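You operate a simulated robot arm through the tools that you are given. There is no shell and no other tool.

The job below is to be done with a simulated two-armed robot. You get a single attempt, and the scene is never put back.

Task
Grip the steel block in the vise, tighten its wing knob, ease the vise and put the block back. Set down upright: steel block.

The check looks at the end state, three seconds after you hand in, the way a careful person would. Anything else that was tipped, shoved, dropped, spilled or broken makes it a failure.

Robot
Two 7-joint arms with two-finger grippers on one trunk that stands fixed in place. Base frame: the origin is at the foot of the trunk, x ahead of it, y to its left, z up. Lengths are in m, angles in rad, forces in N, time in s.
The left shoulder is at [0.139, 0.216, 1.027], the right one opposite. With the tool pointing down near the work surface each hand reaches from about 0.1 to 0.88 m from the base axis, measured 20 degrees to its own side. Payload 3.18 kg a hand.
Tool frame (each hand has its own): the origin (TCP) lies between the finger pads and is the grasp point; the fingertips stand 0.03 m ahead of it; z points along the fingers, y is the line along which they close. Largest opening 0.144 m; the body of the gripper starts 0.103 m behind the TCP.
Orientation is that of the tool frame in the base frame, as a unit quaternion [w, x, y, z]. With the fingers straight down and closing along the base's y, the tool's x points along the base's -x, its y along +y and its z along -z.

Tools
- The arms move only by the tool play_rows. It takes "left_increments", "right_increments" or both (then of equal length, played together; a hand with none holds still); each is a list of rows, each a list of 3 entries, a list of its own where there are three numbers: the turn, a rotation vector about the base's x, y, z in units of 120 degrees (1.0 is 120 degrees), then the shift along the base's x, y, z in units of 200 mm (1.0 is 200 mm), then the closure in counts, from 0 (fully open) to 255 (shut). In form: [[[rx, ry, rz], [dx, dy, dz], grip], ...]. A call has 1 to 20 rows; each row is the pose to reach, as a shift and turn from the pose commanded when the call began. A call with a number of a shift or a turn outside -1 to 1 is refused whole. Rows are played at 5 a second. More than 0.05 m and 0.15 rad between two rows, or a gripper value outside its range, and nothing of the call is played. Where a pose cannot be reached the arm comes as near as it can. A force on the tool above 40 N (or 10 N above the force at the start of the call, whichever is more), or a blocked arm, ends the call early, and 0.2 s more pass. The fingers move at their own pace and stop on an object; they squeeze with about 23 N. The grip force told is the motor's: it shows also when the fingers shut on nothing. Time passes only in rows, and 0.2 s behind the last, so rows that repeat a pose let the fingers close. It gives the time, the measured TCP pose, the force on the tool (base axes), the opening and the grip force at its end, in the units of the frame above (readings bear some noise), with the torque about the TCP (base axes, N m) and any sound that the robot's microphone picked up.
- Cameras (640 x 400 px; columns grow to the right, rows downward): "scene" is now at [0.2672, -0.0377, 1.2471]; the picture's right is [-0.42, -0.91, 0.00], its down [-0.17, 0.08, -0.98] and it looks along [0.89, -0.41, -0.19] (base axes); focal length 214 px, centre (320, 200). "left" rides on the left gripper at [0.076, -0.016, -0.143] in its tool frame; the picture's right is [0.21, 0.98, 0.00], its down [-0.84, 0.18, -0.51] and it looks along [-0.50, 0.11, 0.86] (tool axes); focal length 218 px, centre (320, 200). "right" rides on the right gripper at [0.076, 0.016, -0.143] in its tool frame; the picture's right is [-0.21, 0.98, 0.00], its down [-0.84, -0.18, -0.51] and it looks along [-0.50, -0.11, 0.86] (tool axes); focal length 218 px, centre (320, 200). There is no depth. A picture from a camera that has moved, and an enlarged one, comes with that camera's place and axes in the base frame and with its lens.
- grab_frame(camera): a new picture of that camera. The clock stands still meanwhile.
- lift_body(by): slides the trunk up (or, below 0, down) by that many m; the arms and the scene camera ride with it, the base frame stays. It gives what a move gives, with no picture.
- turn_head(pan, tilt): turns the head with the scene camera to pan (to the left, within 1.396 rad either way) and tilt (down, from -0.506 to 1.204), counted from straight ahead of the robot. It gives what a move gives.
- close_up(camera, box): a new picture of the part [left, top, right, bottom] of that camera's present view, enlarged. The clock stands still meanwhile.
- hand_in(): hands the job in; it is judged then, once.

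Nothing tells you positions but the pictures and the camera data. Unless the task says otherwise, let go and move clear before handing in.

The tools are called after "Call:" as a command line: name --argument value ..., lists and objects as JSON in quotes. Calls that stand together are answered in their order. play_rows: Moves the arms, as the interface text tells. Its arguments: {"type":"object","properties":{"left_increments":{"type":"array","items":{"type":"array"}},"right_increments":{"type":"array","items":{"type":"array"}}},"required":[]} The other tools are called the same way: lift_body (by) slides the trunk up or down; turn_head (pan, tilt) turns the head that bears the scene camera; grab_frame (camera) takes a picture; close_up (camera, box) takes an enlarged picture of a part of a camera's view; hand_in () hands the job in.

At the start:

```text
time_s: 0.0
left_eef_pos: [0.4176, 0.0136, 1.204]
left_tcp_rot: [0.0, -0.001, 1.0, -0.001]
left_contact_force: [0.2, 0.2, 0.5]
left_torque: [-0.02, 0.01, -0.04]
left_gripper_width: 0.1439
left_finger_force: 0.1
right_eef_pos: [0.417, -0.5454, 1.2579]
right_tcp_rot: [0.0, 0.001, 1.0, 0.0]
right_contact_force: [-0.3, 0.4, 0.5]
right_torque: [-0.01, 0.0, 0.01]
right_gripper_width: 0.144
right_finger_force: 0.0
trunk travel left (down, up): [-0.115, 0.255]
head pan, tilt: [-0.431, 0.187]
```

scene: 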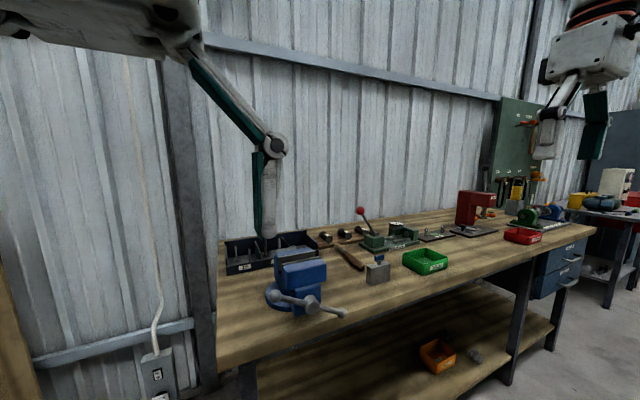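
right: 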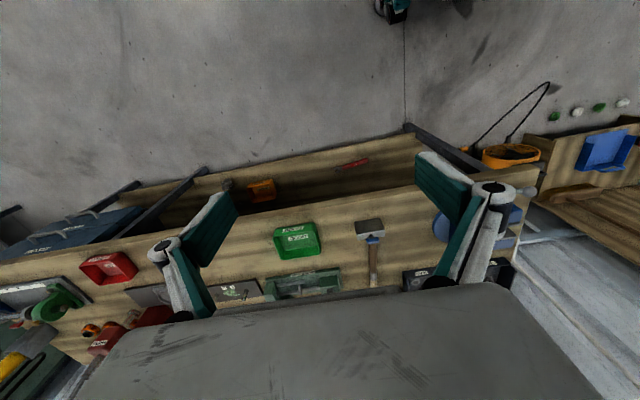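
left: 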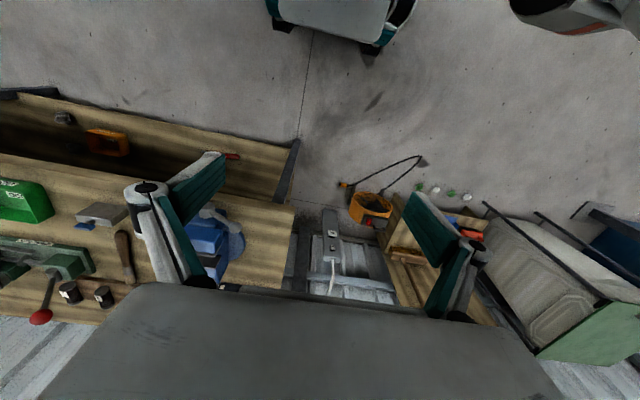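

I see a workbench with a blue vise at its left end, a steel block with a blue wing knob beside it, a hammer behind, a green tray and other things. I'll look closer before moving anything.

Call:
close_up --camera "scene" --box '[220, 200, 460, 350]'

Call:
close_up --camera "right" --box '[240, 140, 560, 340]'

Call:
close_up --camera "left" --box '[0, 140, 320, 340]'

```text
2.67 times, centred on (340, 275) of scene
camera zoom: at [0.2672, -0.0377, 1.2471], right [-0.42, -0.91, 0.0], down [-0.17, 0.08, -0.98], along [0.89, -0.41, -0.19], focal length 572 px, centre (267, 0)
```

zoom: 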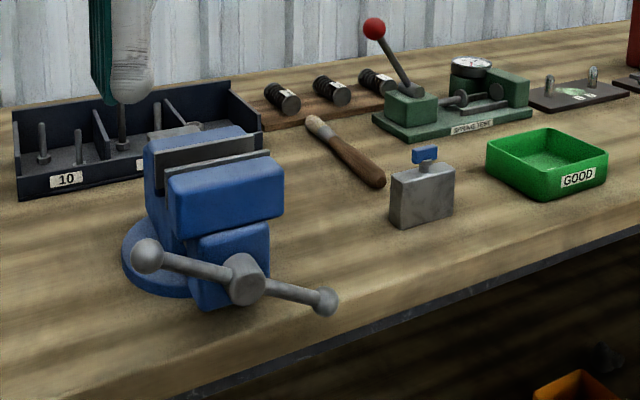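

```text
2.00 times, centred on (400, 240) of right
camera zoom: at [0.3404, -0.5279, 1.3991], right [0.21, 0.98, 0.0], down [0.84, -0.18, 0.51], along [0.5, -0.11, -0.86], focal length 436 px, centre (160, 120)
```

zoom: 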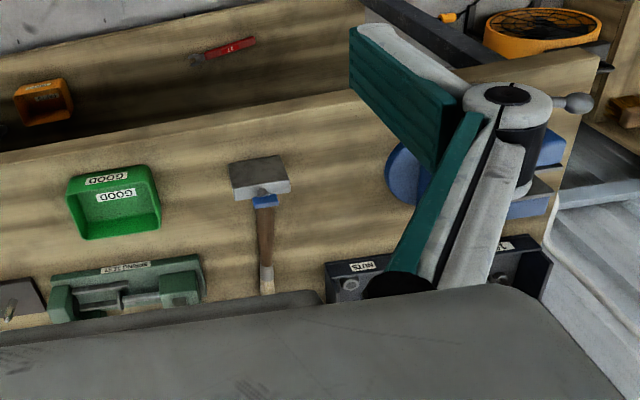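

```text
2.00 times, centred on (160, 240) of left
camera zoom: at [0.3425, -0.0033, 1.348], right [-0.21, 0.98, 0.0], down [0.84, 0.18, 0.51], along [0.5, 0.11, -0.86], focal length 436 px, centre (640, 120)
```

zoom: 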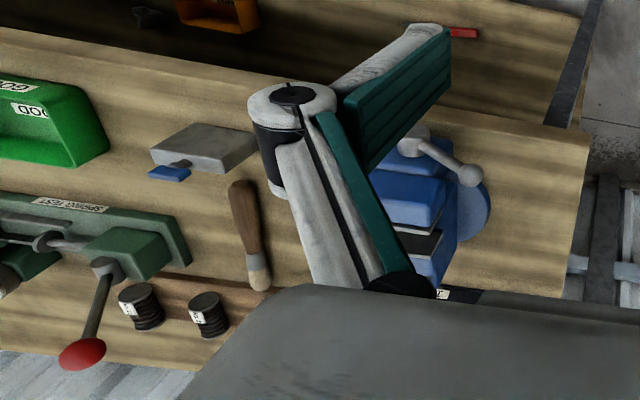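

The block with its blue wing knob seems to stand around (0.76, -0.47), and the vise jaws around (0.74, -0.19, 1.0) with its handle towards the robot. I'll take tighter views of both.

Call:
close_up --camera "scene" --box '[255, 235, 351, 325]'

Call:
close_up --camera "scene" --box '[330, 240, 410, 290]'

Call:
turn_head --pan -0.431 --tilt 0.6

```text
4.44 times, centred on (303, 280) of scene
camera zoom: at [0.2672, -0.0377, 1.2471], right [-0.42, -0.91, 0.0], down [-0.17, 0.08, -0.98], along [0.89, -0.41, -0.19], focal length 953 px, centre (396, -156)
```

zoom: 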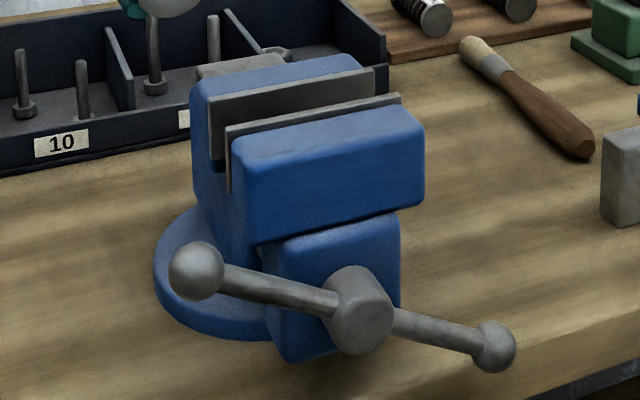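

```text
8.00 times, centred on (370, 265) of scene
camera zoom: at [0.2672, -0.0377, 1.2471], right [-0.42, -0.91, 0.0], down [-0.17, 0.08, -0.98], along [0.89, -0.41, -0.19], focal length 1716 px, centre (-80, -320)
```

zoom: 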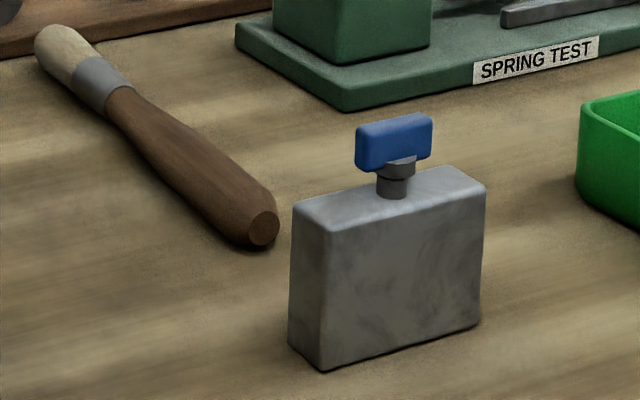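

```text
time_s: 0.9
left_eef_pos: [0.4125, 0.0136, 1.2072]
left_tcp_rot: [0.002, 0.001, 1.0, -0.001]
left_contact_force: [-1.0, -0.2, 0.2]
left_torque: [-0.03, -0.05, 0.0]
left_gripper_width: 0.144
left_finger_force: 0.0
right_eef_pos: [0.4141, -0.5451, 1.259]
right_tcp_rot: [0.004, 0.0, 1.0, 0.0]
right_contact_force: [-0.8, 0.4, 1.3]
right_torque: [-0.02, -0.07, -0.01]
right_gripper_width: 0.1442
right_finger_force: 0.0
trunk travel left (down, up): [-0.115, 0.255]
head pan, tilt: [-0.431, 0.6]
```

Call:
grab_frame --camera "scene"

Call:
close_up --camera "scene" --box '[240, 130, 400, 230]'

```text
taken
camera scene: at [0.2604, -0.036, 1.2111], right [-0.42, -0.91, 0.0], down [-0.51, 0.23, -0.83], along [0.75, -0.34, -0.56], focal length 214 px, centre (320, 200)
```

scene: 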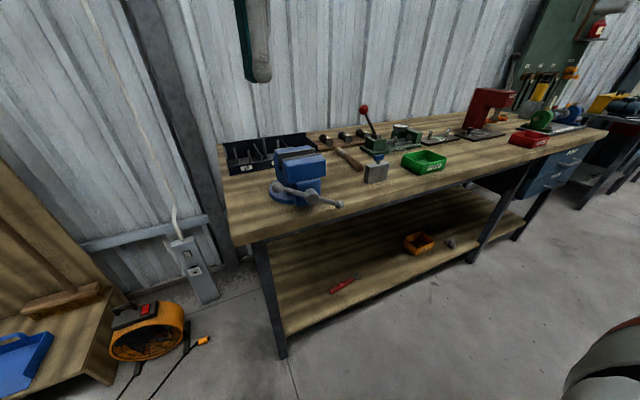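

```text
4.00 times, centred on (320, 180) of scene
camera zoom: at [0.2604, -0.036, 1.2111], right [-0.42, -0.91, 0.0], down [-0.51, 0.23, -0.83], along [0.75, -0.34, -0.56], focal length 858 px, centre (320, 280)
```

zoom: 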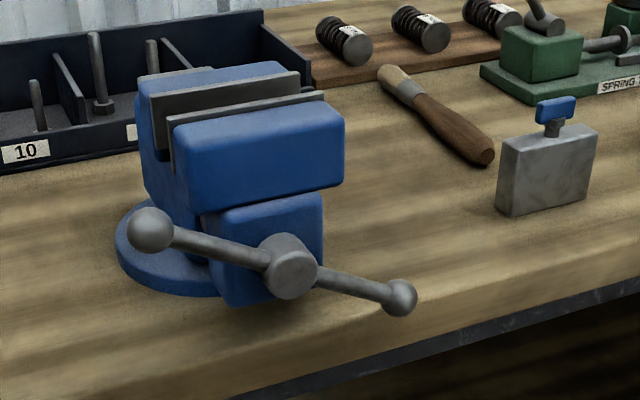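

The handle bar seems to run from about (0.674, -0.122, 0.964) to (0.674, -0.287, 0.867), with its hub at about z 0.915. I'll zoom in on the block and vise from the hand cameras to fix sizes better.

Call:
close_up --camera "right" --box '[330, 200, 410, 250]'

Call:
close_up --camera "left" --box '[60, 190, 140, 240]'

Call:
close_up --camera "left" --box '[160, 190, 272, 260]'

```text
8.00 times, centred on (370, 225) of right
camera zoom: at [0.3362, -0.5282, 1.4015], right [0.21, 0.98, 0.0], down [0.84, -0.18, 0.51], along [0.5, -0.11, -0.86], focal length 1746 px, centre (-80, 0)
```

zoom: 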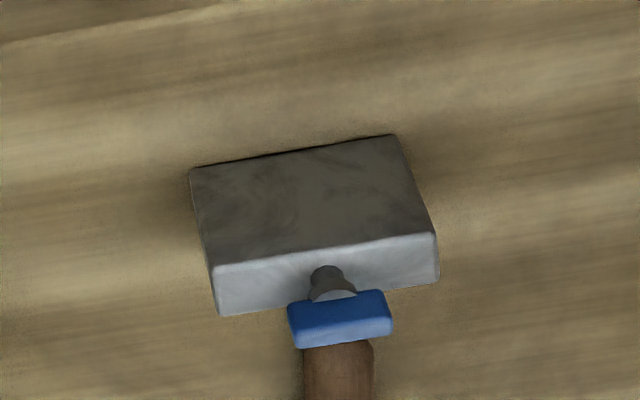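

```text
8.00 times, centred on (100, 215) of left
camera zoom: at [0.3357, -0.0034, 1.3513], right [-0.2, 0.98, 0.0], down [0.84, 0.18, 0.51], along [0.5, 0.1, -0.86], focal length 1746 px, centre (2080, 80)
```

zoom: 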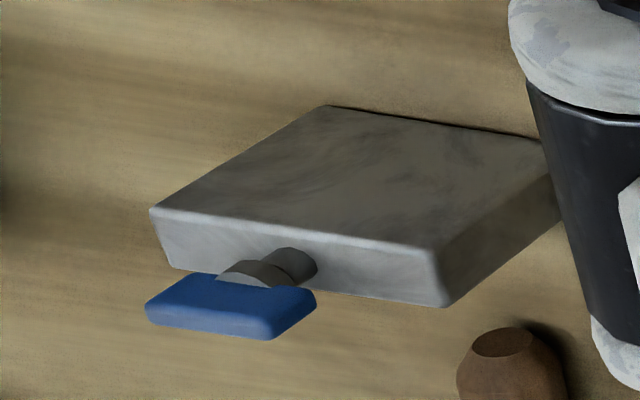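

```text
5.71 times, centred on (216, 225) of left
camera zoom: at [0.3357, -0.0034, 1.3513], right [-0.2, 0.98, 0.0], down [0.84, 0.18, 0.51], along [0.5, 0.1, -0.86], focal length 1247 px, centre (914, 57)
```

zoom: 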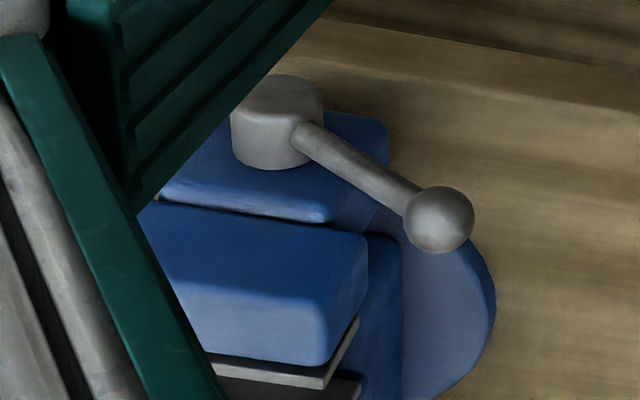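

The bench top comes out near z 0.855. The block is about 0.080 (y) x 0.024 (x) x 0.06 (z), centred near (0.763, -0.472), with its wing parallel to y. I'll raise the trunk so the head can look down into the jaw gap.

Call:
lift_body --by 0.25

Call:
turn_head --pan -0.35 --tilt 0.8

Call:
grab_frame --camera "scene"

```text
time_s: 3.5
left_eef_pos: [0.419, 0.0138, 1.455]
left_tcp_rot: [-0.001, -0.001, 1.0, -0.002]
left_contact_force: [0.4, 0.3, 0.1]
left_torque: [0.0, 0.0, -0.01]
left_gripper_width: 0.144
left_finger_force: 0.2
right_eef_pos: [0.4178, -0.5438, 1.5068]
right_tcp_rot: [0.0, 0.0, 1.0, 0.0]
right_contact_force: [0.5, -0.5, 0.3]
right_torque: [-0.02, 0.03, 0.04]
right_gripper_width: 0.1442
right_finger_force: 0.0
trunk travel left (down, up): [-0.365, 0.005]
head pan, tilt: [-0.431, 0.6]
```

```text
time_s: 4.2
left_eef_pos: [0.4186, 0.0143, 1.4544]
left_tcp_rot: [0.001, -0.001, 1.0, 0.0]
left_contact_force: [0.4, 0.1, 0.3]
left_torque: [-0.01, 0.0, -0.01]
left_gripper_width: 0.144
left_finger_force: 0.2
right_eef_pos: [0.4169, -0.5437, 1.5079]
right_tcp_rot: [0.0, 0.001, 1.0, 0.0]
right_contact_force: [-0.5, -0.2, 0.0]
right_torque: [0.0, 0.01, 0.01]
right_gripper_width: 0.1439
right_finger_force: 0.0
trunk travel left (down, up): [-0.365, 0.005]
head pan, tilt: [-0.351, 0.799]
```

```text
taken
camera scene: at [0.1167, -0.0266, 1.4577], right [-0.34, -0.94, 0.0], down [-0.67, 0.25, -0.7], along [0.66, -0.24, -0.72], focal length 214 px, centre (320, 200)
```

scene: 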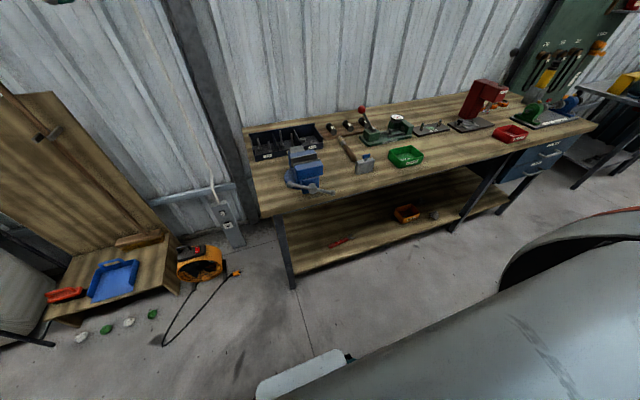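

Call:
close_up --camera "scene" --box '[272, 140, 352, 200]'

Call:
close_up --camera "scene" --box '[240, 110, 440, 230]'

Call:
close_up --camera "left" --box '[100, 120, 340, 270]'

```text
6.67 times, centred on (312, 170) of scene
camera zoom: at [0.1167, -0.0266, 1.4577], right [-0.34, -0.94, 0.0], down [-0.67, 0.25, -0.7], along [0.66, -0.24, -0.72], focal length 1430 px, centre (373, 400)
```

zoom: 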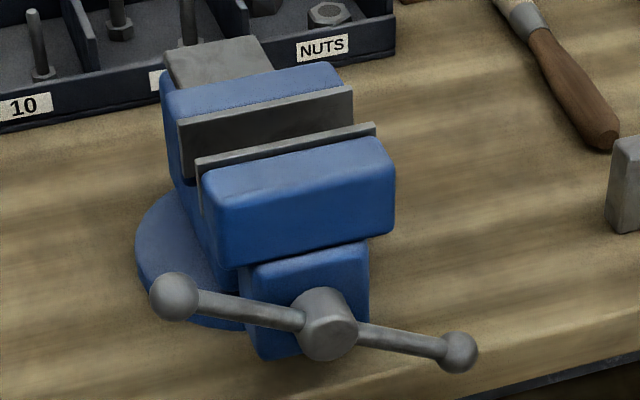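

```text
3.20 times, centred on (340, 170) of scene
camera zoom: at [0.1167, -0.0266, 1.4577], right [-0.34, -0.94, 0.0], down [-0.67, 0.25, -0.7], along [0.66, -0.24, -0.72], focal length 686 px, centre (256, 296)
```

zoom: 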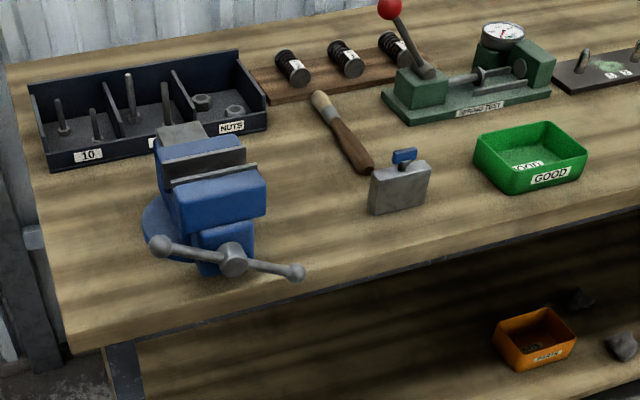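

```text
2.67 times, centred on (220, 195) of left
camera zoom: at [0.3424, -0.0033, 1.598], right [-0.21, 0.98, 0.0], down [0.84, 0.18, 0.51], along [0.5, 0.11, -0.86], focal length 582 px, centre (587, 213)
```

zoom: 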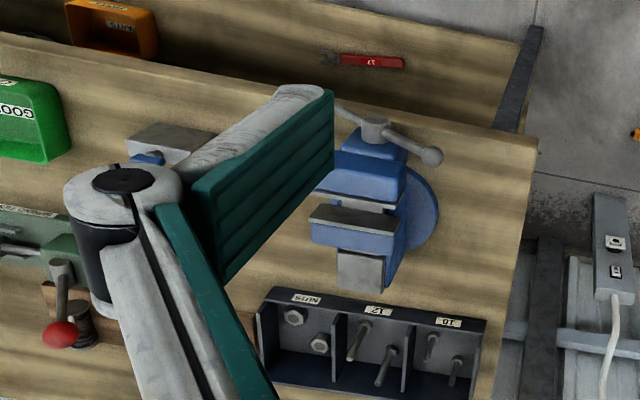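

Call:
close_up --camera "left" --box '[210, 145, 290, 195]'

Call:
close_up --camera "left" --box '[210, 180, 290, 240]'

```text
8.00 times, centred on (250, 170) of left
camera zoom: at [0.3424, -0.0033, 1.598], right [-0.21, 0.98, 0.0], down [0.84, 0.18, 0.51], along [0.5, 0.11, -0.86], focal length 1746 px, centre (880, 440)
```

zoom: 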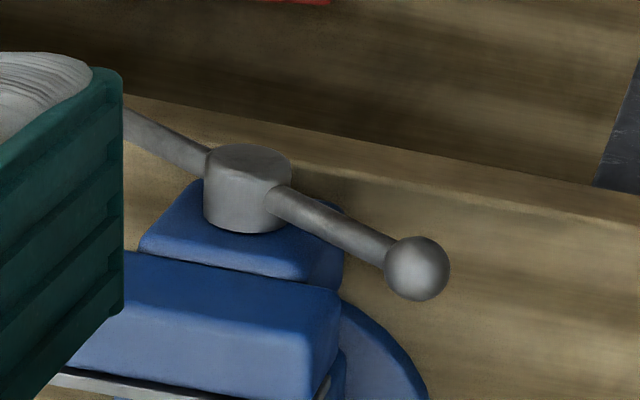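

```text
6.67 times, centred on (250, 210) of left
camera zoom: at [0.3424, -0.0033, 1.598], right [-0.21, 0.98, 0.0], down [0.84, 0.18, 0.51], along [0.5, 0.11, -0.86], focal length 1455 px, centre (787, 133)
```

zoom: 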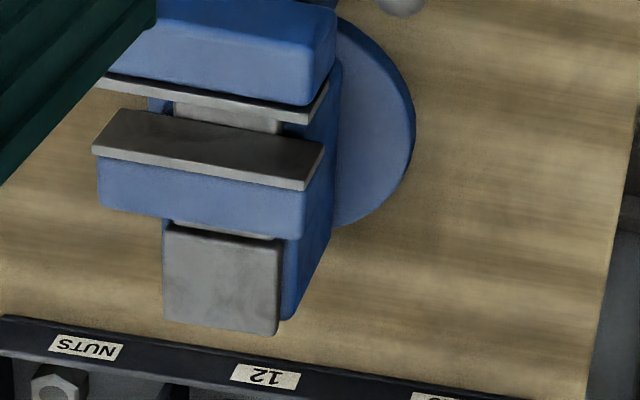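

The jaw gap is about 0.038 (front plate near x 0.734, rear near 0.772, tops near z 0.998, y centre about -0.2025). The block already fits in the gap as it is open now. I'll lower the trunk and bring the right hand over the block in safe steps.

Call:
lift_body --by -0.25

Call:
turn_head --pan -0.45 --tilt 0.55

```text
time_s: 6.8
left_eef_pos: [0.4164, 0.0128, 1.2051]
left_tcp_rot: [0.002, -0.001, 1.0, -0.001]
left_contact_force: [0.0, -0.2, -0.5]
left_torque: [-0.04, -0.03, 0.0]
left_gripper_width: 0.1439
left_finger_force: 0.0
right_eef_pos: [0.4152, -0.5436, 1.2585]
right_tcp_rot: [0.002, -0.001, 1.0, 0.0]
right_contact_force: [-0.4, 0.1, 0.2]
right_torque: [-0.05, 0.0, -0.02]
right_gripper_width: 0.1438
right_finger_force: 0.1
trunk travel left (down, up): [-0.115, 0.255]
head pan, tilt: [-0.351, 0.799]
```

```text
time_s: 7.5
left_eef_pos: [0.4189, 0.0132, 1.2029]
left_tcp_rot: [0.001, -0.001, 1.0, -0.001]
left_contact_force: [-0.3, -0.2, -0.5]
left_torque: [0.01, -0.01, -0.01]
left_gripper_width: 0.1439
left_finger_force: 0.1
right_eef_pos: [0.4172, -0.5444, 1.2576]
right_tcp_rot: [0.001, 0.0, 1.0, 0.0]
right_contact_force: [0.3, 0.8, 0.1]
right_torque: [-0.02, 0.03, -0.02]
right_gripper_width: 0.144
right_finger_force: 0.0
trunk travel left (down, up): [-0.115, 0.255]
head pan, tilt: [-0.45, 0.55]
```

I'm moving the right hand in two stages to above the block.

Call:
play_rows --right_increments '[[[0, 0, 0], [0.18, 0.036, -0.08], 0], [[0, 0, 0], [0.36, 0.072, -0.16], 0], [[0, 0, 0], [0.54, 0.108, -0.24], 0], [[0, 0, 0], [0.72, 0.144, -0.32], 0], [[0, 0, 0], [0.9, 0.18, -0.4], 0], [[0, 0, 0], [0.9, 0.18, -0.4], 0]]'

Call:
play_rows --right_increments '[[[0, 0, 0], [0.17, 0.036, -0.08], 0], [[0, 0, 0], [0.34, 0.072, -0.16], 0], [[0, 0, 0], [0.51, 0.108, -0.24], 0], [[0, 0, 0], [0.68, 0.144, -0.32], 0], [[0, 0, 0], [0.83, 0.18, -0.4], 0], [[0, 0, 0], [0.83, 0.18, -0.4], 0]]'

Call:
grab_frame --camera "right"

Call:
grab_frame --camera "scene"

```text
time_s: 8.9
left_eef_pos: [0.4178, 0.0146, 1.2041]
left_tcp_rot: [0.001, -0.001, 1.0, -0.001]
left_contact_force: [0.4, 0.0, 0.4]
left_torque: [-0.01, -0.02, -0.03]
left_gripper_width: 0.1439
left_finger_force: 0.0
right_eef_pos: [0.5975, -0.5062, 1.1783]
right_tcp_rot: [0.002, 0.001, 1.0, 0.0]
right_contact_force: [0.2, 0.1, 0.9]
right_torque: [0.01, 0.0, 0.01]
right_gripper_width: 0.1439
right_finger_force: 0.0
trunk travel left (down, up): [-0.115, 0.255]
head pan, tilt: [-0.45, 0.55]
```

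```text
time_s: 10.3
left_eef_pos: [0.4179, 0.0141, 1.2047]
left_tcp_rot: [0.0, -0.001, 1.0, -0.001]
left_contact_force: [0.0, 0.4, 0.2]
left_torque: [0.01, -0.01, 0.0]
left_gripper_width: 0.1442
left_finger_force: 0.1
right_eef_pos: [0.7213, -0.4734, 1.0867]
right_tcp_rot: [0.003, 0.0, 1.0, 0.0]
right_contact_force: [-0.2, 0.3, 0.7]
right_torque: [-0.03, 0.02, 0.01]
right_gripper_width: 0.1442
right_finger_force: 0.0
right hand out of reach, approached as far as the arm can: row 3, 4, 5, 6
trunk travel left (down, up): [-0.115, 0.255]
head pan, tilt: [-0.45, 0.55]
```

```text
taken
camera right: at [0.6432, -0.457, 1.2285], right [0.21, 0.98, 0.0], down [0.84, -0.18, 0.51], along [0.5, -0.11, -0.86], focal length 218 px, centre (320, 200)
```

right: 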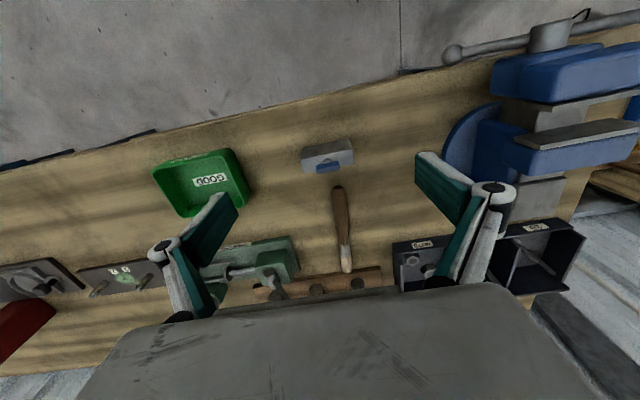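

```text
taken
camera scene: at [0.2631, -0.0378, 1.2138], right [-0.44, -0.9, 0.0], down [-0.47, 0.23, -0.85], along [0.77, -0.37, -0.52], focal length 214 px, centre (320, 200)
```

scene: 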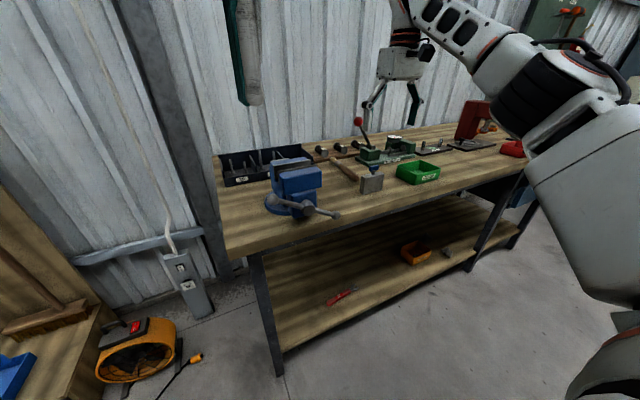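

The arm ran out of reach at that height, since the wrist is well above the shoulder. I'll raise the trunk 0.15 to put the shoulder nearer wrist height and then check the pose.

Call:
lift_body --by 0.15

Call:
play_rows --right_increments '[[[0, 0, 0], [0, 0, -0.2], 0], [[0, 0, 0], [0, 0, -0.4], 0], [[0, 0, 0], [0, 0, -0.5], 0], [[0, 0, 0], [0, 0, -0.5], 0]]'

```text
time_s: 12.1
left_eef_pos: [0.4204, 0.0134, 1.3534]
left_tcp_rot: [0.0, -0.001, 1.0, -0.001]
left_contact_force: [-0.6, 0.1, 0.1]
left_torque: [0.01, 0.01, -0.01]
left_gripper_width: 0.1441
left_finger_force: 0.0
right_eef_pos: [0.5783, -0.4734, 1.4582]
right_tcp_rot: [0.195, 0.0, 0.981, 0.0]
right_contact_force: [-0.6, 0.4, 0.0]
right_torque: [-0.01, 0.03, 0.02]
right_gripper_width: 0.144
right_finger_force: 0.1
trunk travel left (down, up): [-0.265, 0.105]
head pan, tilt: [-0.45, 0.55]
```

```text
time_s: 13.1
left_eef_pos: [0.4192, 0.0138, 1.3544]
left_tcp_rot: [0.0, 0.0, 1.0, -0.002]
left_contact_force: [0.5, 1.2, 0.3]
left_torque: [0.01, -0.02, 0.03]
left_gripper_width: 0.1438
left_finger_force: 0.0
right_eef_pos: [0.578, -0.4725, 1.3597]
right_tcp_rot: [0.196, 0.001, 0.981, 0.0]
right_contact_force: [-0.7, -0.7, -0.5]
right_torque: [-0.02, 0.02, -0.02]
right_gripper_width: 0.1441
right_finger_force: 0.0
trunk travel left (down, up): [-0.265, 0.105]
head pan, tilt: [-0.45, 0.55]
```

The lift also tilted the right hand, so I'll check where the head camera is now and level the tool again.

Call:
play_rows --right_increments '[[[0, 0.063, 0], [0, 0, 0], 0], [[0, 0.126, 0], [0, 0, 0], 0], [[0, 0.188, 0], [0, 0, 0], 0], [[0, 0.188, 0], [0, 0, 0], 0]]'

Call:
grab_frame --camera "scene"

```text
time_s: 14.1
left_eef_pos: [0.4198, 0.0145, 1.3528]
left_tcp_rot: [-0.002, 0.0, 1.0, -0.002]
left_contact_force: [-0.6, 0.3, -1.0]
left_torque: [-0.01, 0.02, 0.01]
left_gripper_width: 0.1441
left_finger_force: 0.0
right_eef_pos: [0.5637, -0.4703, 1.3433]
right_tcp_rot: [0.001, 0.001, 1.0, 0.0]
right_contact_force: [0.5, 1.1, -0.7]
right_torque: [-0.08, 0.02, 0.0]
right_gripper_width: 0.144
right_finger_force: 0.0
right hand out of reach, approached as far as the arm can: row 3, 4
trunk travel left (down, up): [-0.265, 0.105]
head pan, tilt: [-0.45, 0.55]
```

```text
taken
camera scene: at [0.1372, -0.0366, 1.3782], right [-0.44, -0.9, 0.0], down [-0.47, 0.23, -0.85], along [0.77, -0.37, -0.52], focal length 214 px, centre (320, 200)
```

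scene: 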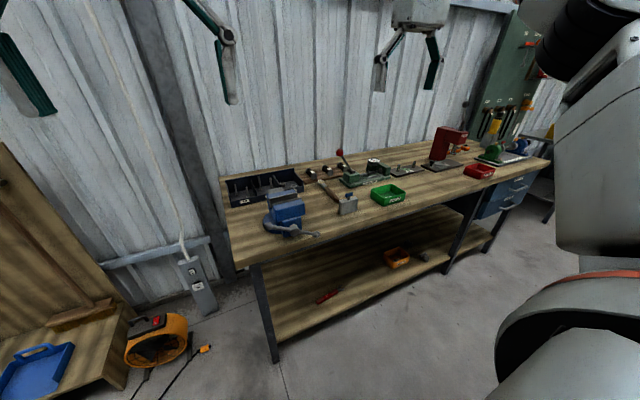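

Raising the trunk draws the shoulders back, so it hurts reach. I'll go back to the original height, where reach is better, and approach the block low.

Call:
play_rows --right_increments '[[[0, 0, 0], [-0.2, 0, 0], 0], [[0, 0, 0], [-0.4, 0, 0], 0], [[0, 0, 0], [-0.4, 0, 0], 0]]'

Call:
lift_body --by -0.15

```text
time_s: 14.9
left_eef_pos: [0.4194, 0.014, 1.3535]
left_tcp_rot: [-0.001, -0.002, 1.0, -0.001]
left_contact_force: [0.0, 0.2, 0.4]
left_torque: [0.02, -0.01, 0.0]
left_gripper_width: 0.1441
left_finger_force: 0.1
right_eef_pos: [0.4832, -0.4722, 1.342]
right_tcp_rot: [-0.001, 0.002, 1.0, 0.001]
right_contact_force: [1.1, 0.1, -0.4]
right_torque: [0.03, -0.01, -0.01]
right_gripper_width: 0.1437
right_finger_force: 0.1
trunk travel left (down, up): [-0.265, 0.105]
head pan, tilt: [-0.45, 0.55]
```

```text
time_s: 16.6
left_eef_pos: [0.4167, 0.0137, 1.2062]
left_tcp_rot: [0.002, -0.001, 1.0, -0.001]
left_contact_force: [0.5, -0.4, 0.4]
left_torque: [-0.02, -0.02, -0.01]
left_gripper_width: 0.1443
left_finger_force: 0.0
right_eef_pos: [0.4819, -0.4715, 1.1951]
right_tcp_rot: [0.002, 0.002, 1.0, 0.001]
right_contact_force: [0.4, 0.4, 1.1]
right_torque: [0.03, -0.03, 0.01]
right_gripper_width: 0.1442
right_finger_force: 0.0
trunk travel left (down, up): [-0.115, 0.255]
head pan, tilt: [-0.45, 0.55]
```

Call:
play_rows --right_increments '[[[0, 0, 0], [0.133, 0, -0.16], 0], [[0, 0, 0], [0.267, 0, -0.32], 0], [[0, 0, 0], [0.4, 0, -0.48], 0], [[0, 0, 0], [0.533, 0, -0.64], 0], [[0, 0, 0], [0.667, 0, -0.8], 0], [[0, 0, 0], [0.8, 0, -0.95], 0], [[0, 0, 0], [0.8, 0, -0.95], 0]]'

Call:
play_rows --right_increments '[[[0, 0, 0], [0.15, 0, -0.03], 0], [[0, 0, 0], [0.3, 0, -0.03], 0], [[0, 0, 0], [0.45, 0, -0.03], 0], [[0, 0, 0], [0.58, 0, -0.03], 0], [[0, 0, 0], [0.58, 0, -0.03], 0]]'

Call:
grab_frame --camera "right"

Call:
close_up --camera "scene" --box '[300, 90, 460, 210]'

```text
time_s: 18.2
left_eef_pos: [0.4173, 0.0132, 1.2051]
left_tcp_rot: [0.0, -0.001, 1.0, -0.001]
left_contact_force: [0.0, 0.0, -0.4]
left_torque: [0.0, -0.01, 0.0]
left_gripper_width: 0.1442
left_finger_force: 0.1
right_eef_pos: [0.6415, -0.4733, 1.0045]
right_tcp_rot: [0.002, 0.0, 1.0, 0.0]
right_contact_force: [-0.2, -0.6, 0.5]
right_torque: [-0.02, -0.02, 0.02]
right_gripper_width: 0.1441
right_finger_force: 0.0
trunk travel left (down, up): [-0.115, 0.255]
head pan, tilt: [-0.45, 0.55]
```

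```text
time_s: 19.4
left_eef_pos: [0.4146, 0.015, 1.2073]
left_tcp_rot: [0.003, -0.001, 1.0, -0.002]
left_contact_force: [0.0, 0.3, 0.5]
left_torque: [-0.04, -0.06, -0.04]
left_gripper_width: 0.1438
left_finger_force: 0.0
right_eef_pos: [0.7564, -0.4703, 1.003]
right_tcp_rot: [0.003, 0.001, 1.0, 0.001]
right_contact_force: [-0.1, 0.2, 1.4]
right_torque: [-0.08, -0.06, -0.02]
right_gripper_width: 0.1441
right_finger_force: 0.1
trunk travel left (down, up): [-0.115, 0.255]
head pan, tilt: [-0.45, 0.55]
```

```text
taken
camera right: at [0.678, -0.4543, 1.144], right [0.21, 0.98, 0.0], down [0.84, -0.18, 0.51], along [0.5, -0.11, -0.86], focal length 218 px, centre (320, 200)
```

right: 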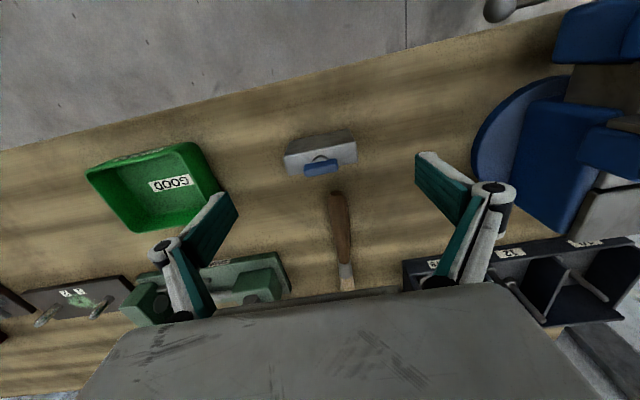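

```text
3.33 times, centred on (380, 150) of scene
camera zoom: at [0.2599, -0.0366, 1.2153], right [-0.44, -0.9, 0.0], down [-0.47, 0.23, -0.85], along [0.77, -0.37, -0.52], focal length 715 px, centre (120, 367)
```

zoom: 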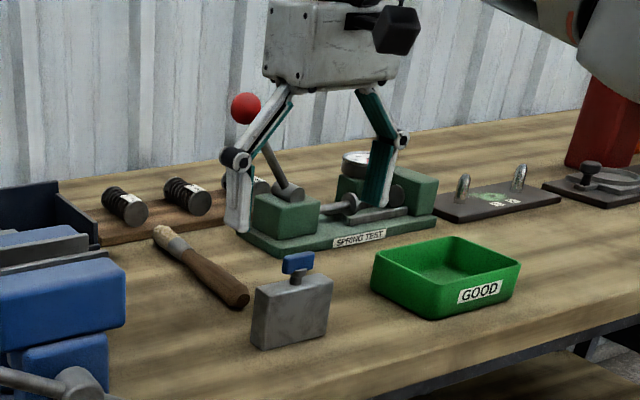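

Call:
close_up --camera "right" --box '[270, 120, 370, 190]'

```text
5.71 times, centred on (320, 155) of right
camera zoom: at [0.678, -0.4543, 1.144], right [0.21, 0.98, 0.0], down [0.84, -0.18, 0.51], along [0.5, -0.11, -0.86], focal length 1247 px, centre (320, 457)
```

zoom: 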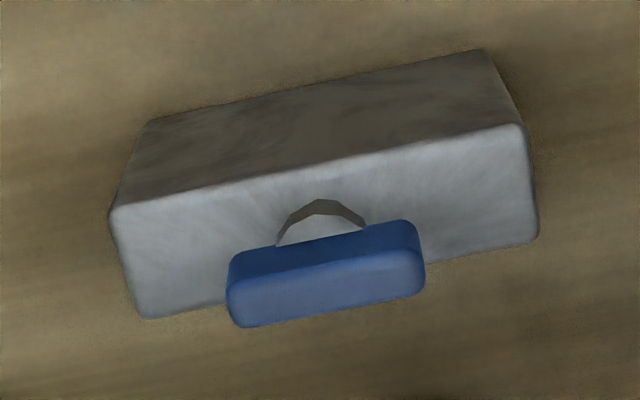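

The block centre comes out at about (0.7605, -0.4716) with no yaw, and the open fingers straddle it cleanly. I'll descend and then close on its end faces.

Call:
play_rows --right_increments '[[[0, 0, 0], [0.02, -0.005, -0.12], 0], [[0, 0, 0], [0.02, -0.005, -0.24], 0], [[0, 0, 0], [0.02, -0.005, -0.34], 0], [[0, 0, 0], [0.02, -0.005, -0.415], 0], [[0, 0, 0], [0.02, -0.005, -0.415], 0]]'

Call:
grab_frame --camera "right"

Call:
close_up --camera "scene" --box '[320, 120, 420, 200]'

```text
time_s: 20.6
left_eef_pos: [0.4183, 0.0139, 1.2047]
left_tcp_rot: [0.001, -0.001, 1.0, -0.001]
left_contact_force: [0.0, 0.1, -0.4]
left_torque: [-0.02, -0.01, 0.0]
left_gripper_width: 0.1438
left_finger_force: 0.1
right_eef_pos: [0.7634, -0.4727, 0.9147]
right_tcp_rot: [0.0, 0.001, 1.0, 0.0]
right_contact_force: [-0.5, 1.1, 1.3]
right_torque: [0.0, -0.02, -0.02]
right_gripper_width: 0.1445
right_finger_force: 0.1
trunk travel left (down, up): [-0.115, 0.255]
head pan, tilt: [-0.45, 0.55]
```

```text
taken
camera right: at [0.6855, -0.4568, 1.056], right [0.21, 0.98, 0.0], down [0.84, -0.18, 0.51], along [0.5, -0.11, -0.86], focal length 218 px, centre (320, 200)
```

right: 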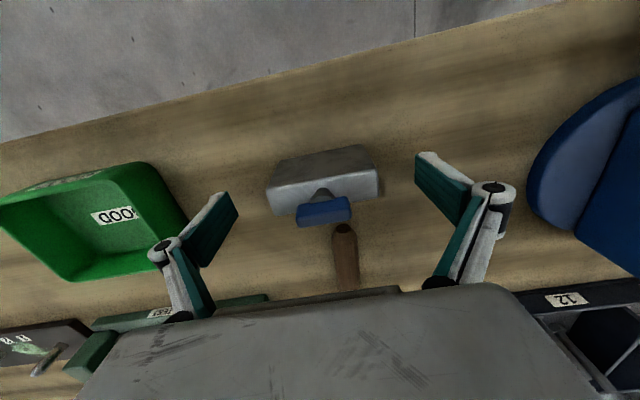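

```text
5.00 times, centred on (370, 160) of scene
camera zoom: at [0.2633, -0.038, 1.2136], right [-0.44, -0.9, 0.0], down [-0.47, 0.23, -0.85], along [0.77, -0.37, -0.52], focal length 1072 px, centre (70, 400)
```

zoom: 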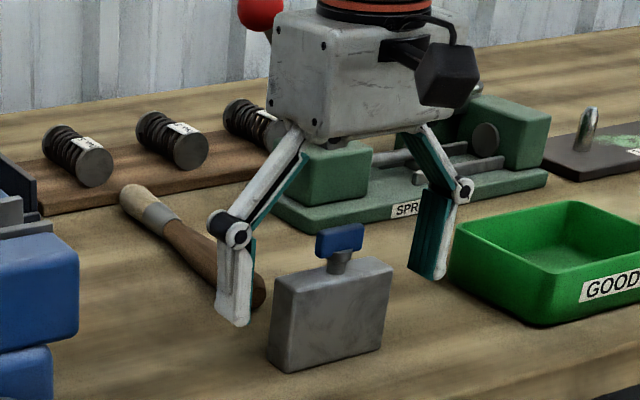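

The fingers straddle the block at a suitable height. I'll close on the end faces now.

Call:
play_rows --right_increments '[[[0, 0, 0], [0, 0, 0], 120], [[0, 0, 0], [0, 0, 0], 255], [[0, 0, 0], [0, 0, 0], 255], [[0, 0, 0], [0, 0, 0], 255], [[0, 0, 0], [0, 0, 0], 255]]'

Call:
close_up --camera "scene" --box '[320, 120, 420, 200]'

Call:
grab_frame --camera "right"

```text
time_s: 21.8
left_eef_pos: [0.418, 0.0132, 1.2047]
left_tcp_rot: [-0.001, 0.0, 1.0, -0.001]
left_contact_force: [0.8, 0.3, 0.0]
left_torque: [-0.01, -0.05, 0.01]
left_gripper_width: 0.1441
left_finger_force: 0.1
right_eef_pos: [0.7625, -0.4727, 0.9133]
right_tcp_rot: [0.0, 0.0, 1.0, 0.001]
right_contact_force: [0.8, 2.0, 1.1]
right_torque: [0.34, 0.02, -0.02]
right_gripper_width: 0.0794
right_finger_force: 23.2
trunk travel left (down, up): [-0.115, 0.255]
head pan, tilt: [-0.45, 0.55]
```

```text
5.00 times, centred on (370, 160) of scene
camera zoom: at [0.2634, -0.0378, 1.2136], right [-0.44, -0.9, 0.0], down [-0.47, 0.23, -0.85], along [0.77, -0.37, -0.52], focal length 1072 px, centre (70, 400)
```

zoom: 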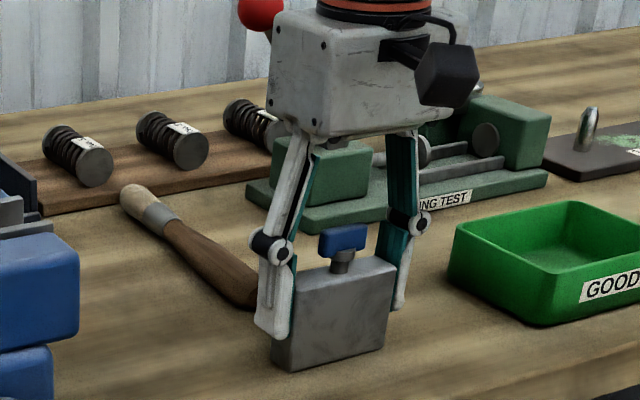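

```text
taken
camera right: at [0.6855, -0.4565, 1.0562], right [0.21, 0.98, 0.0], down [0.84, -0.18, 0.51], along [0.5, -0.11, -0.86], focal length 218 px, centre (320, 200)
```

right: 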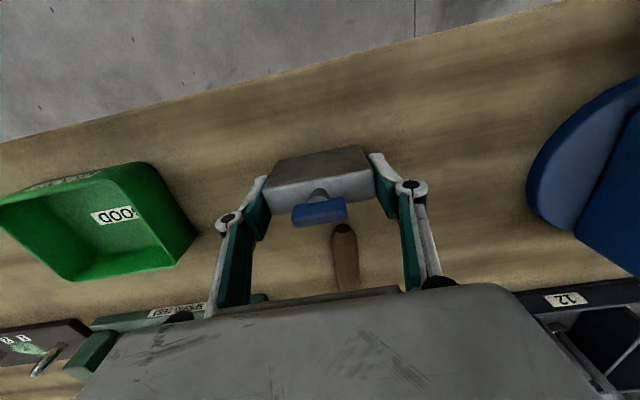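

The block is held (width 0.079, 23 N). I'll lift it straight up, then back it off a bit and carry it high toward the vise.

Call:
play_rows --right_increments '[[[0, 0, 0], [0, 0, 0.1], 255], [[0, 0, 0], [0, 0, 0.22], 255], [[0, 0, 0], [0, 0, 0.38], 255], [[0, 0, 0], [-0.08, 0.09, 0.52], 255], [[0, 0, 0], [-0.16, 0.18, 0.66], 255], [[0, 0, 0], [-0.24, 0.28, 0.8], 255], [[0, 0, 0], [-0.315, 0.37, 0.92], 255], [[0, 0, 0], [-0.315, 0.37, 0.92], 255]]'

Call:
grab_frame --camera "scene"

Call:
grab_frame --camera "right"

```text
time_s: 23.6
left_eef_pos: [0.4202, 0.0141, 1.2038]
left_tcp_rot: [-0.001, -0.001, 1.0, -0.001]
left_contact_force: [0.1, -1.1, 0.0]
left_torque: [0.04, 0.02, -0.03]
left_gripper_width: 0.144
left_finger_force: 0.1
right_eef_pos: [0.7003, -0.3977, 1.0984]
right_tcp_rot: [-0.001, 0.001, 1.0, 0.0]
right_contact_force: [0.3, 0.5, -4.0]
right_torque: [-0.01, 0.02, -0.01]
right_gripper_width: 0.0796
right_finger_force: 23.1
trunk travel left (down, up): [-0.115, 0.255]
head pan, tilt: [-0.45, 0.55]
```

```text
taken
camera scene: at [0.2646, -0.0384, 1.213], right [-0.44, -0.9, 0.0], down [-0.47, 0.23, -0.85], along [0.77, -0.37, -0.52], focal length 214 px, centre (320, 200)
```

scene: 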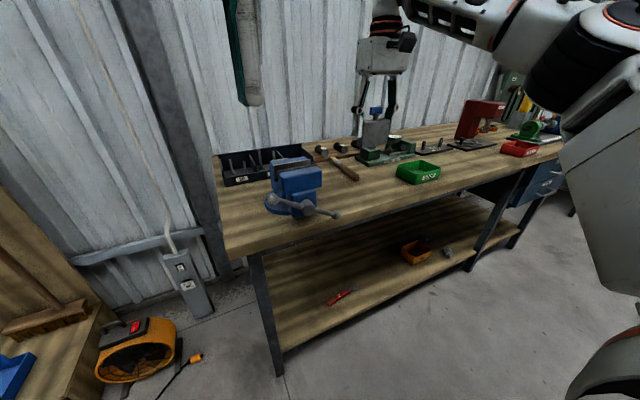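

```text
taken
camera right: at [0.6237, -0.3819, 1.2396], right [0.21, 0.98, 0.0], down [0.84, -0.18, 0.51], along [0.49, -0.11, -0.86], focal length 218 px, centre (320, 200)
```

right: 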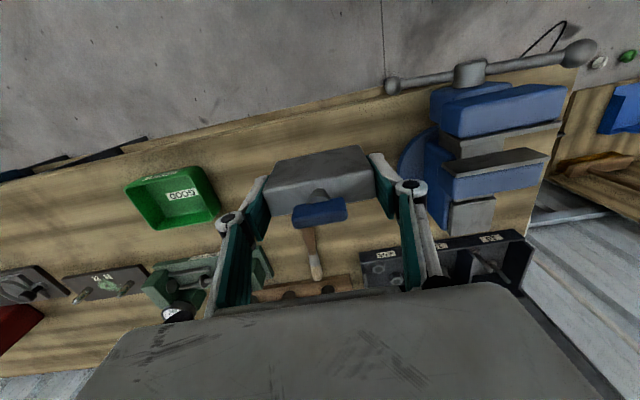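

Call:
close_up --camera "right" --box '[380, 40, 600, 240]'

```text
2.00 times, centred on (490, 140) of right
camera zoom: at [0.6237, -0.3819, 1.2396], right [0.21, 0.98, 0.0], down [0.84, -0.18, 0.51], along [0.49, -0.11, -0.86], focal length 436 px, centre (-20, 320)
```

zoom: 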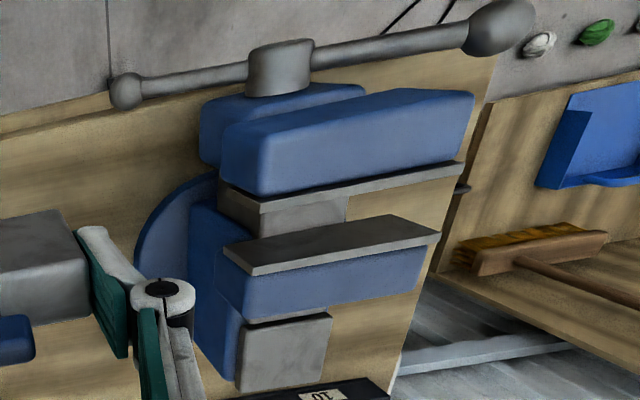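

Call:
play_rows --right_increments '[[[0, 0, 0], [0, 0.19, 0], 255], [[0, 0, 0], [0, 0.38, 0], 255], [[0, 0, 0], [0, 0.57, 0], 255], [[0, 0, 0], [0, 0.76, 0], 255], [[0, 0, 0], [0, 0.93, 0], 255], [[0, 0, 0], [0, 0.93, 0], 255]]'

Call:
grab_frame --camera "right"

Call:
grab_frame --camera "left"

Call:
close_up --camera "scene" --box '[240, 100, 400, 220]'

```text
time_s: 25.0
left_eef_pos: [0.4204, 0.0154, 1.2055]
left_tcp_rot: [0.0, -0.001, 1.0, -0.002]
left_contact_force: [-0.2, 0.5, -0.3]
left_torque: [-0.04, -0.02, 0.01]
left_gripper_width: 0.144
left_finger_force: 0.0
right_eef_pos: [0.6594, -0.2743, 1.0809]
right_tcp_rot: [0.0, 0.0, 1.0, 0.0]
right_contact_force: [0.2, -0.4, -4.7]
right_torque: [-0.06, -0.03, -0.01]
right_gripper_width: 0.0797
right_finger_force: 23.0
right hand out of reach, approached as far as the arm can: row 1, 2, 3, 4, 5, 6
trunk travel left (down, up): [-0.115, 0.255]
head pan, tilt: [-0.45, 0.55]
```

```text
taken
camera right: at [0.5819, -0.2594, 1.2238], right [0.21, 0.98, 0.0], down [0.84, -0.18, 0.51], along [0.5, -0.11, -0.86], focal length 218 px, centre (320, 200)
```

right: 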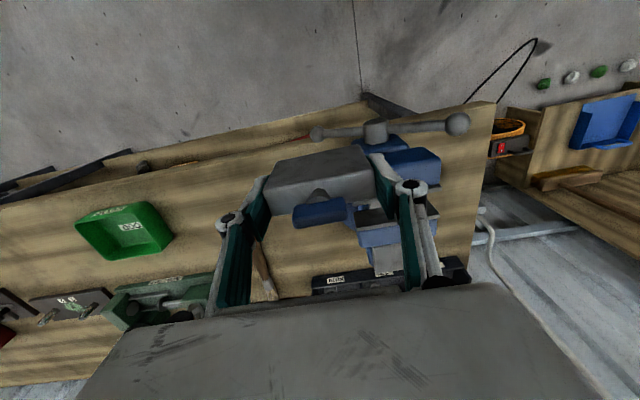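

```text
taken
camera left: at [0.343, -0.0021, 1.3478], right [-0.21, 0.98, 0.0], down [0.84, 0.18, 0.51], along [0.5, 0.1, -0.86], focal length 218 px, centre (320, 200)
```

left: 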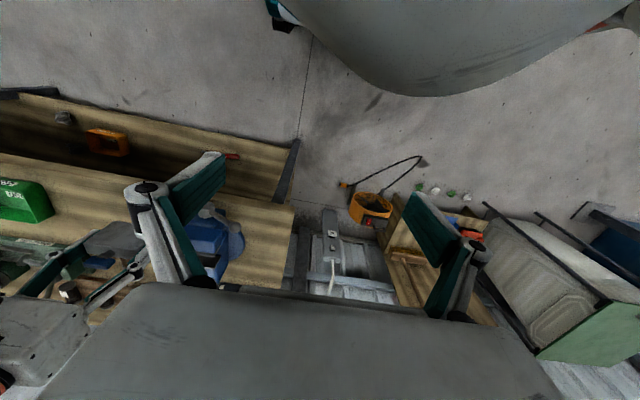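

```text
3.33 times, centred on (320, 160) of scene
camera zoom: at [0.2637, -0.037, 1.2135], right [-0.44, -0.9, 0.0], down [-0.47, 0.23, -0.85], along [0.77, -0.37, -0.52], focal length 715 px, centre (320, 333)
```

zoom: 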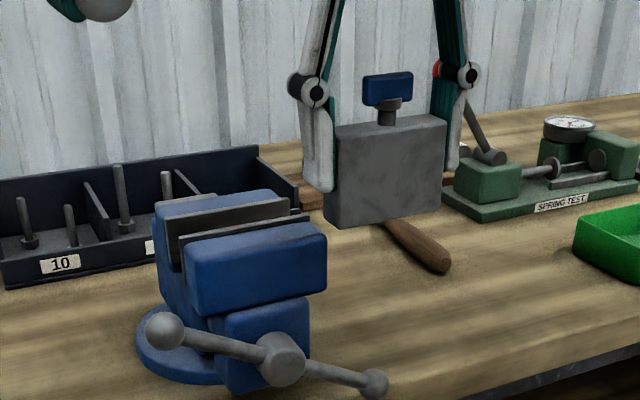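

The right arm hit some limit when moving sideways at that height. I'll pull back, shift to the vise's y nearer the body, then try reaching forward from there.

Call:
play_rows --right_increments '[[[0, 0, 0], [-0.2, 0, 0.05], 255], [[0, 0, 0], [-0.4, 0.05, 0.1], 255], [[0, 0, 0], [-0.6, 0.15, 0.12], 255], [[0, 0, 0], [-0.7, 0.3, 0.12], 255], [[0, 0, 0], [-0.7, 0.36, 0.12], 255], [[0, 0, 0], [-0.7, 0.36, 0.12], 255]]'

Call:
play_rows --right_increments '[[[0, 0, 0], [0.2, 0, 0], 255], [[0, 0, 0], [0.4, 0, 0], 255], [[0, 0, 0], [0.6, 0, 0], 255], [[0, 0, 0], [0.8, 0, 0], 255], [[0, 0, 0], [0.8, 0, 0], 255]]'

```text
time_s: 26.4
left_eef_pos: [0.4178, 0.0135, 1.2035]
left_tcp_rot: [0.0, -0.001, 1.0, -0.001]
left_contact_force: [-0.2, 0.1, 0.2]
left_torque: [0.03, 0.0, 0.0]
left_gripper_width: 0.1441
left_finger_force: 0.1
right_eef_pos: [0.5401, -0.2209, 1.1196]
right_tcp_rot: [-0.002, -0.001, 1.0, 0.0]
right_contact_force: [0.5, -0.4, -4.7]
right_torque: [0.05, 0.0, -0.01]
right_gripper_width: 0.0797
right_finger_force: 22.9
right hand out of reach, approached as far as the arm can: row 4, 5, 6
trunk travel left (down, up): [-0.115, 0.255]
head pan, tilt: [-0.45, 0.55]
```

```text
time_s: 27.6
left_eef_pos: [0.4208, 0.0128, 1.2028]
left_tcp_rot: [-0.002, 0.0, 1.0, -0.001]
left_contact_force: [0.2, 0.2, -0.5]
left_torque: [-0.03, 0.01, 0.04]
left_gripper_width: 0.1442
left_finger_force: 0.0
right_eef_pos: [0.642, -0.2681, 1.0969]
right_tcp_rot: [-0.001, -0.001, 1.0, 0.0]
right_contact_force: [0.1, -0.4, -4.3]
right_torque: [-0.05, 0.01, -0.03]
right_gripper_width: 0.0796
right_finger_force: 22.6
right hand out of reach, approached as far as the arm can: row 2, 3, 4, 5
trunk travel left (down, up): [-0.115, 0.255]
head pan, tilt: [-0.45, 0.55]
```

The limit depends on how far inward the hand goes with this tool yaw, so I'll test whether yawing the tool helps. The block stays held high and clear of everything.

Call:
play_rows --right_increments '[[[0, 0, 0.07], [0, 0, 0], 255], [[0, 0, 0.14], [0, 0.05, 0], 255], [[0, 0, 0.21], [0, 0.1, 0], 255], [[0, 0, 0.28], [0, 0.15, 0], 255], [[0, 0, 0.35], [0, 0.2, 0], 255], [[0, 0, 0.42], [0, 0.25, 0], 255], [[0, 0, 0.49], [0, 0.3, 0], 255], [[0, 0, 0.56], [0, 0.33, 0], 255], [[0, 0, 0.63], [0, 0.33, 0], 255], [[0, 0, 0.69], [0, 0.33, 0], 255], [[0, 0, 0.75], [0, 0.33, 0], 255], [[0, 0, 0.75], [0, 0.33, 0], 255]]'

```text
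time_s: 30.2
left_eef_pos: [0.4154, 0.0152, 1.2059]
left_tcp_rot: [0.0, 0.0, 1.0, -0.002]
left_contact_force: [-1.2, 0.4, -0.1]
left_torque: [-0.03, -0.07, -0.03]
left_gripper_width: 0.1439
left_finger_force: 0.0
right_eef_pos: [0.6185, -0.2371, 1.0914]
right_tcp_rot: [-0.001, 0.708, -0.707, 0.001]
right_contact_force: [-0.8, 0.0, -3.7]
right_torque: [-0.03, -0.06, -0.02]
right_gripper_width: 0.0799
right_finger_force: 22.8
right hand out of reach, approached as far as the arm can: row 2, 3, 4, 5, 6, 7, 8, 9, 10, 11, 12
trunk travel left (down, up): [-0.115, 0.255]
head pan, tilt: [-0.45, 0.55]
```

Yaw turns freely, so the limit is wrist position at this height, well above the shoulder. I'll test a lower height in the free space in front of the bench edge.

Call:
play_rows --right_increments '[[[0, 0, 0], [-0.15, 0, 0], 255], [[0, 0, 0], [-0.3, 0, -0.15], 255], [[0, 0, 0], [-0.3, 0, -0.35], 255], [[0, 0, 0], [-0.3, 0, -0.55], 255], [[0, 0, 0], [-0.3, 0, -0.7], 255], [[0, 0, 0], [-0.3, 0.15, -0.7], 255], [[0, 0, 0], [-0.3, 0.3, -0.7], 255], [[0, 0, 0], [-0.3, 0.45, -0.7], 255], [[0, 0, 0], [-0.3, 0.45, -0.7], 255]]'

```text
time_s: 32.2
left_eef_pos: [0.4195, 0.0129, 1.2035]
left_tcp_rot: [-0.001, -0.001, 1.0, -0.002]
left_contact_force: [-0.5, -0.8, -0.8]
left_torque: [-0.01, -0.01, -0.04]
left_gripper_width: 0.1441
left_finger_force: 0.1
right_eef_pos: [0.562, -0.1526, 0.9502]
right_tcp_rot: [0.0, -0.705, 0.709, 0.002]
right_contact_force: [-0.1, 0.8, -4.2]
right_torque: [0.0, 0.03, 0.0]
right_gripper_width: 0.0796
right_finger_force: 23.4
right hand out of reach, approached as far as the arm can: row 8, 9
trunk travel left (down, up): [-0.115, 0.255]
head pan, tilt: [-0.45, 0.55]
```

Lower wrist positions do reach inward, so a forward-tilted tool together with a raised trunk should reach the vise. I'll measure how the head, and so the shoulders, shifts at a small raise.

Call:
lift_body --by 0.06

Call:
grab_frame --camera "scene"

```text
time_s: 33.2
left_eef_pos: [0.4208, 0.0141, 1.262]
left_tcp_rot: [-0.003, -0.001, 1.0, -0.001]
left_contact_force: [1.8, 0.4, -0.2]
left_torque: [0.03, 0.06, 0.0]
left_gripper_width: 0.144
left_finger_force: 0.0
right_eef_pos: [0.5305, -0.1535, 1.0979]
right_tcp_rot: [0.071, -0.701, 0.707, -0.065]
right_contact_force: [-0.2, -0.2, -4.5]
right_torque: [0.01, 0.05, 0.0]
right_gripper_width: 0.0799
right_finger_force: 22.5
trunk travel left (down, up): [-0.175, 0.195]
head pan, tilt: [-0.45, 0.55]
```

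```text
taken
camera scene: at [0.2016, -0.0381, 1.2831], right [-0.44, -0.9, 0.0], down [-0.47, 0.23, -0.85], along [0.77, -0.37, -0.52], focal length 214 px, centre (320, 200)
```

scene: 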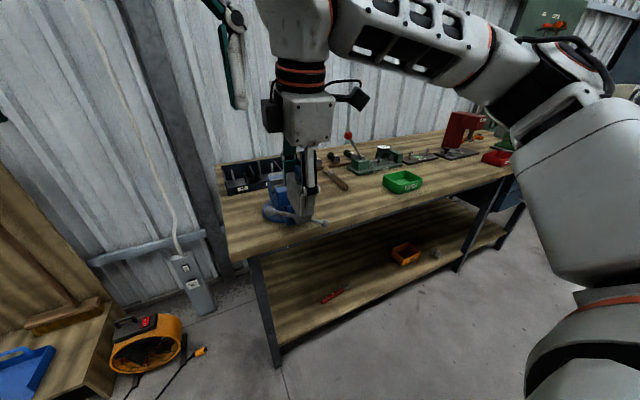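

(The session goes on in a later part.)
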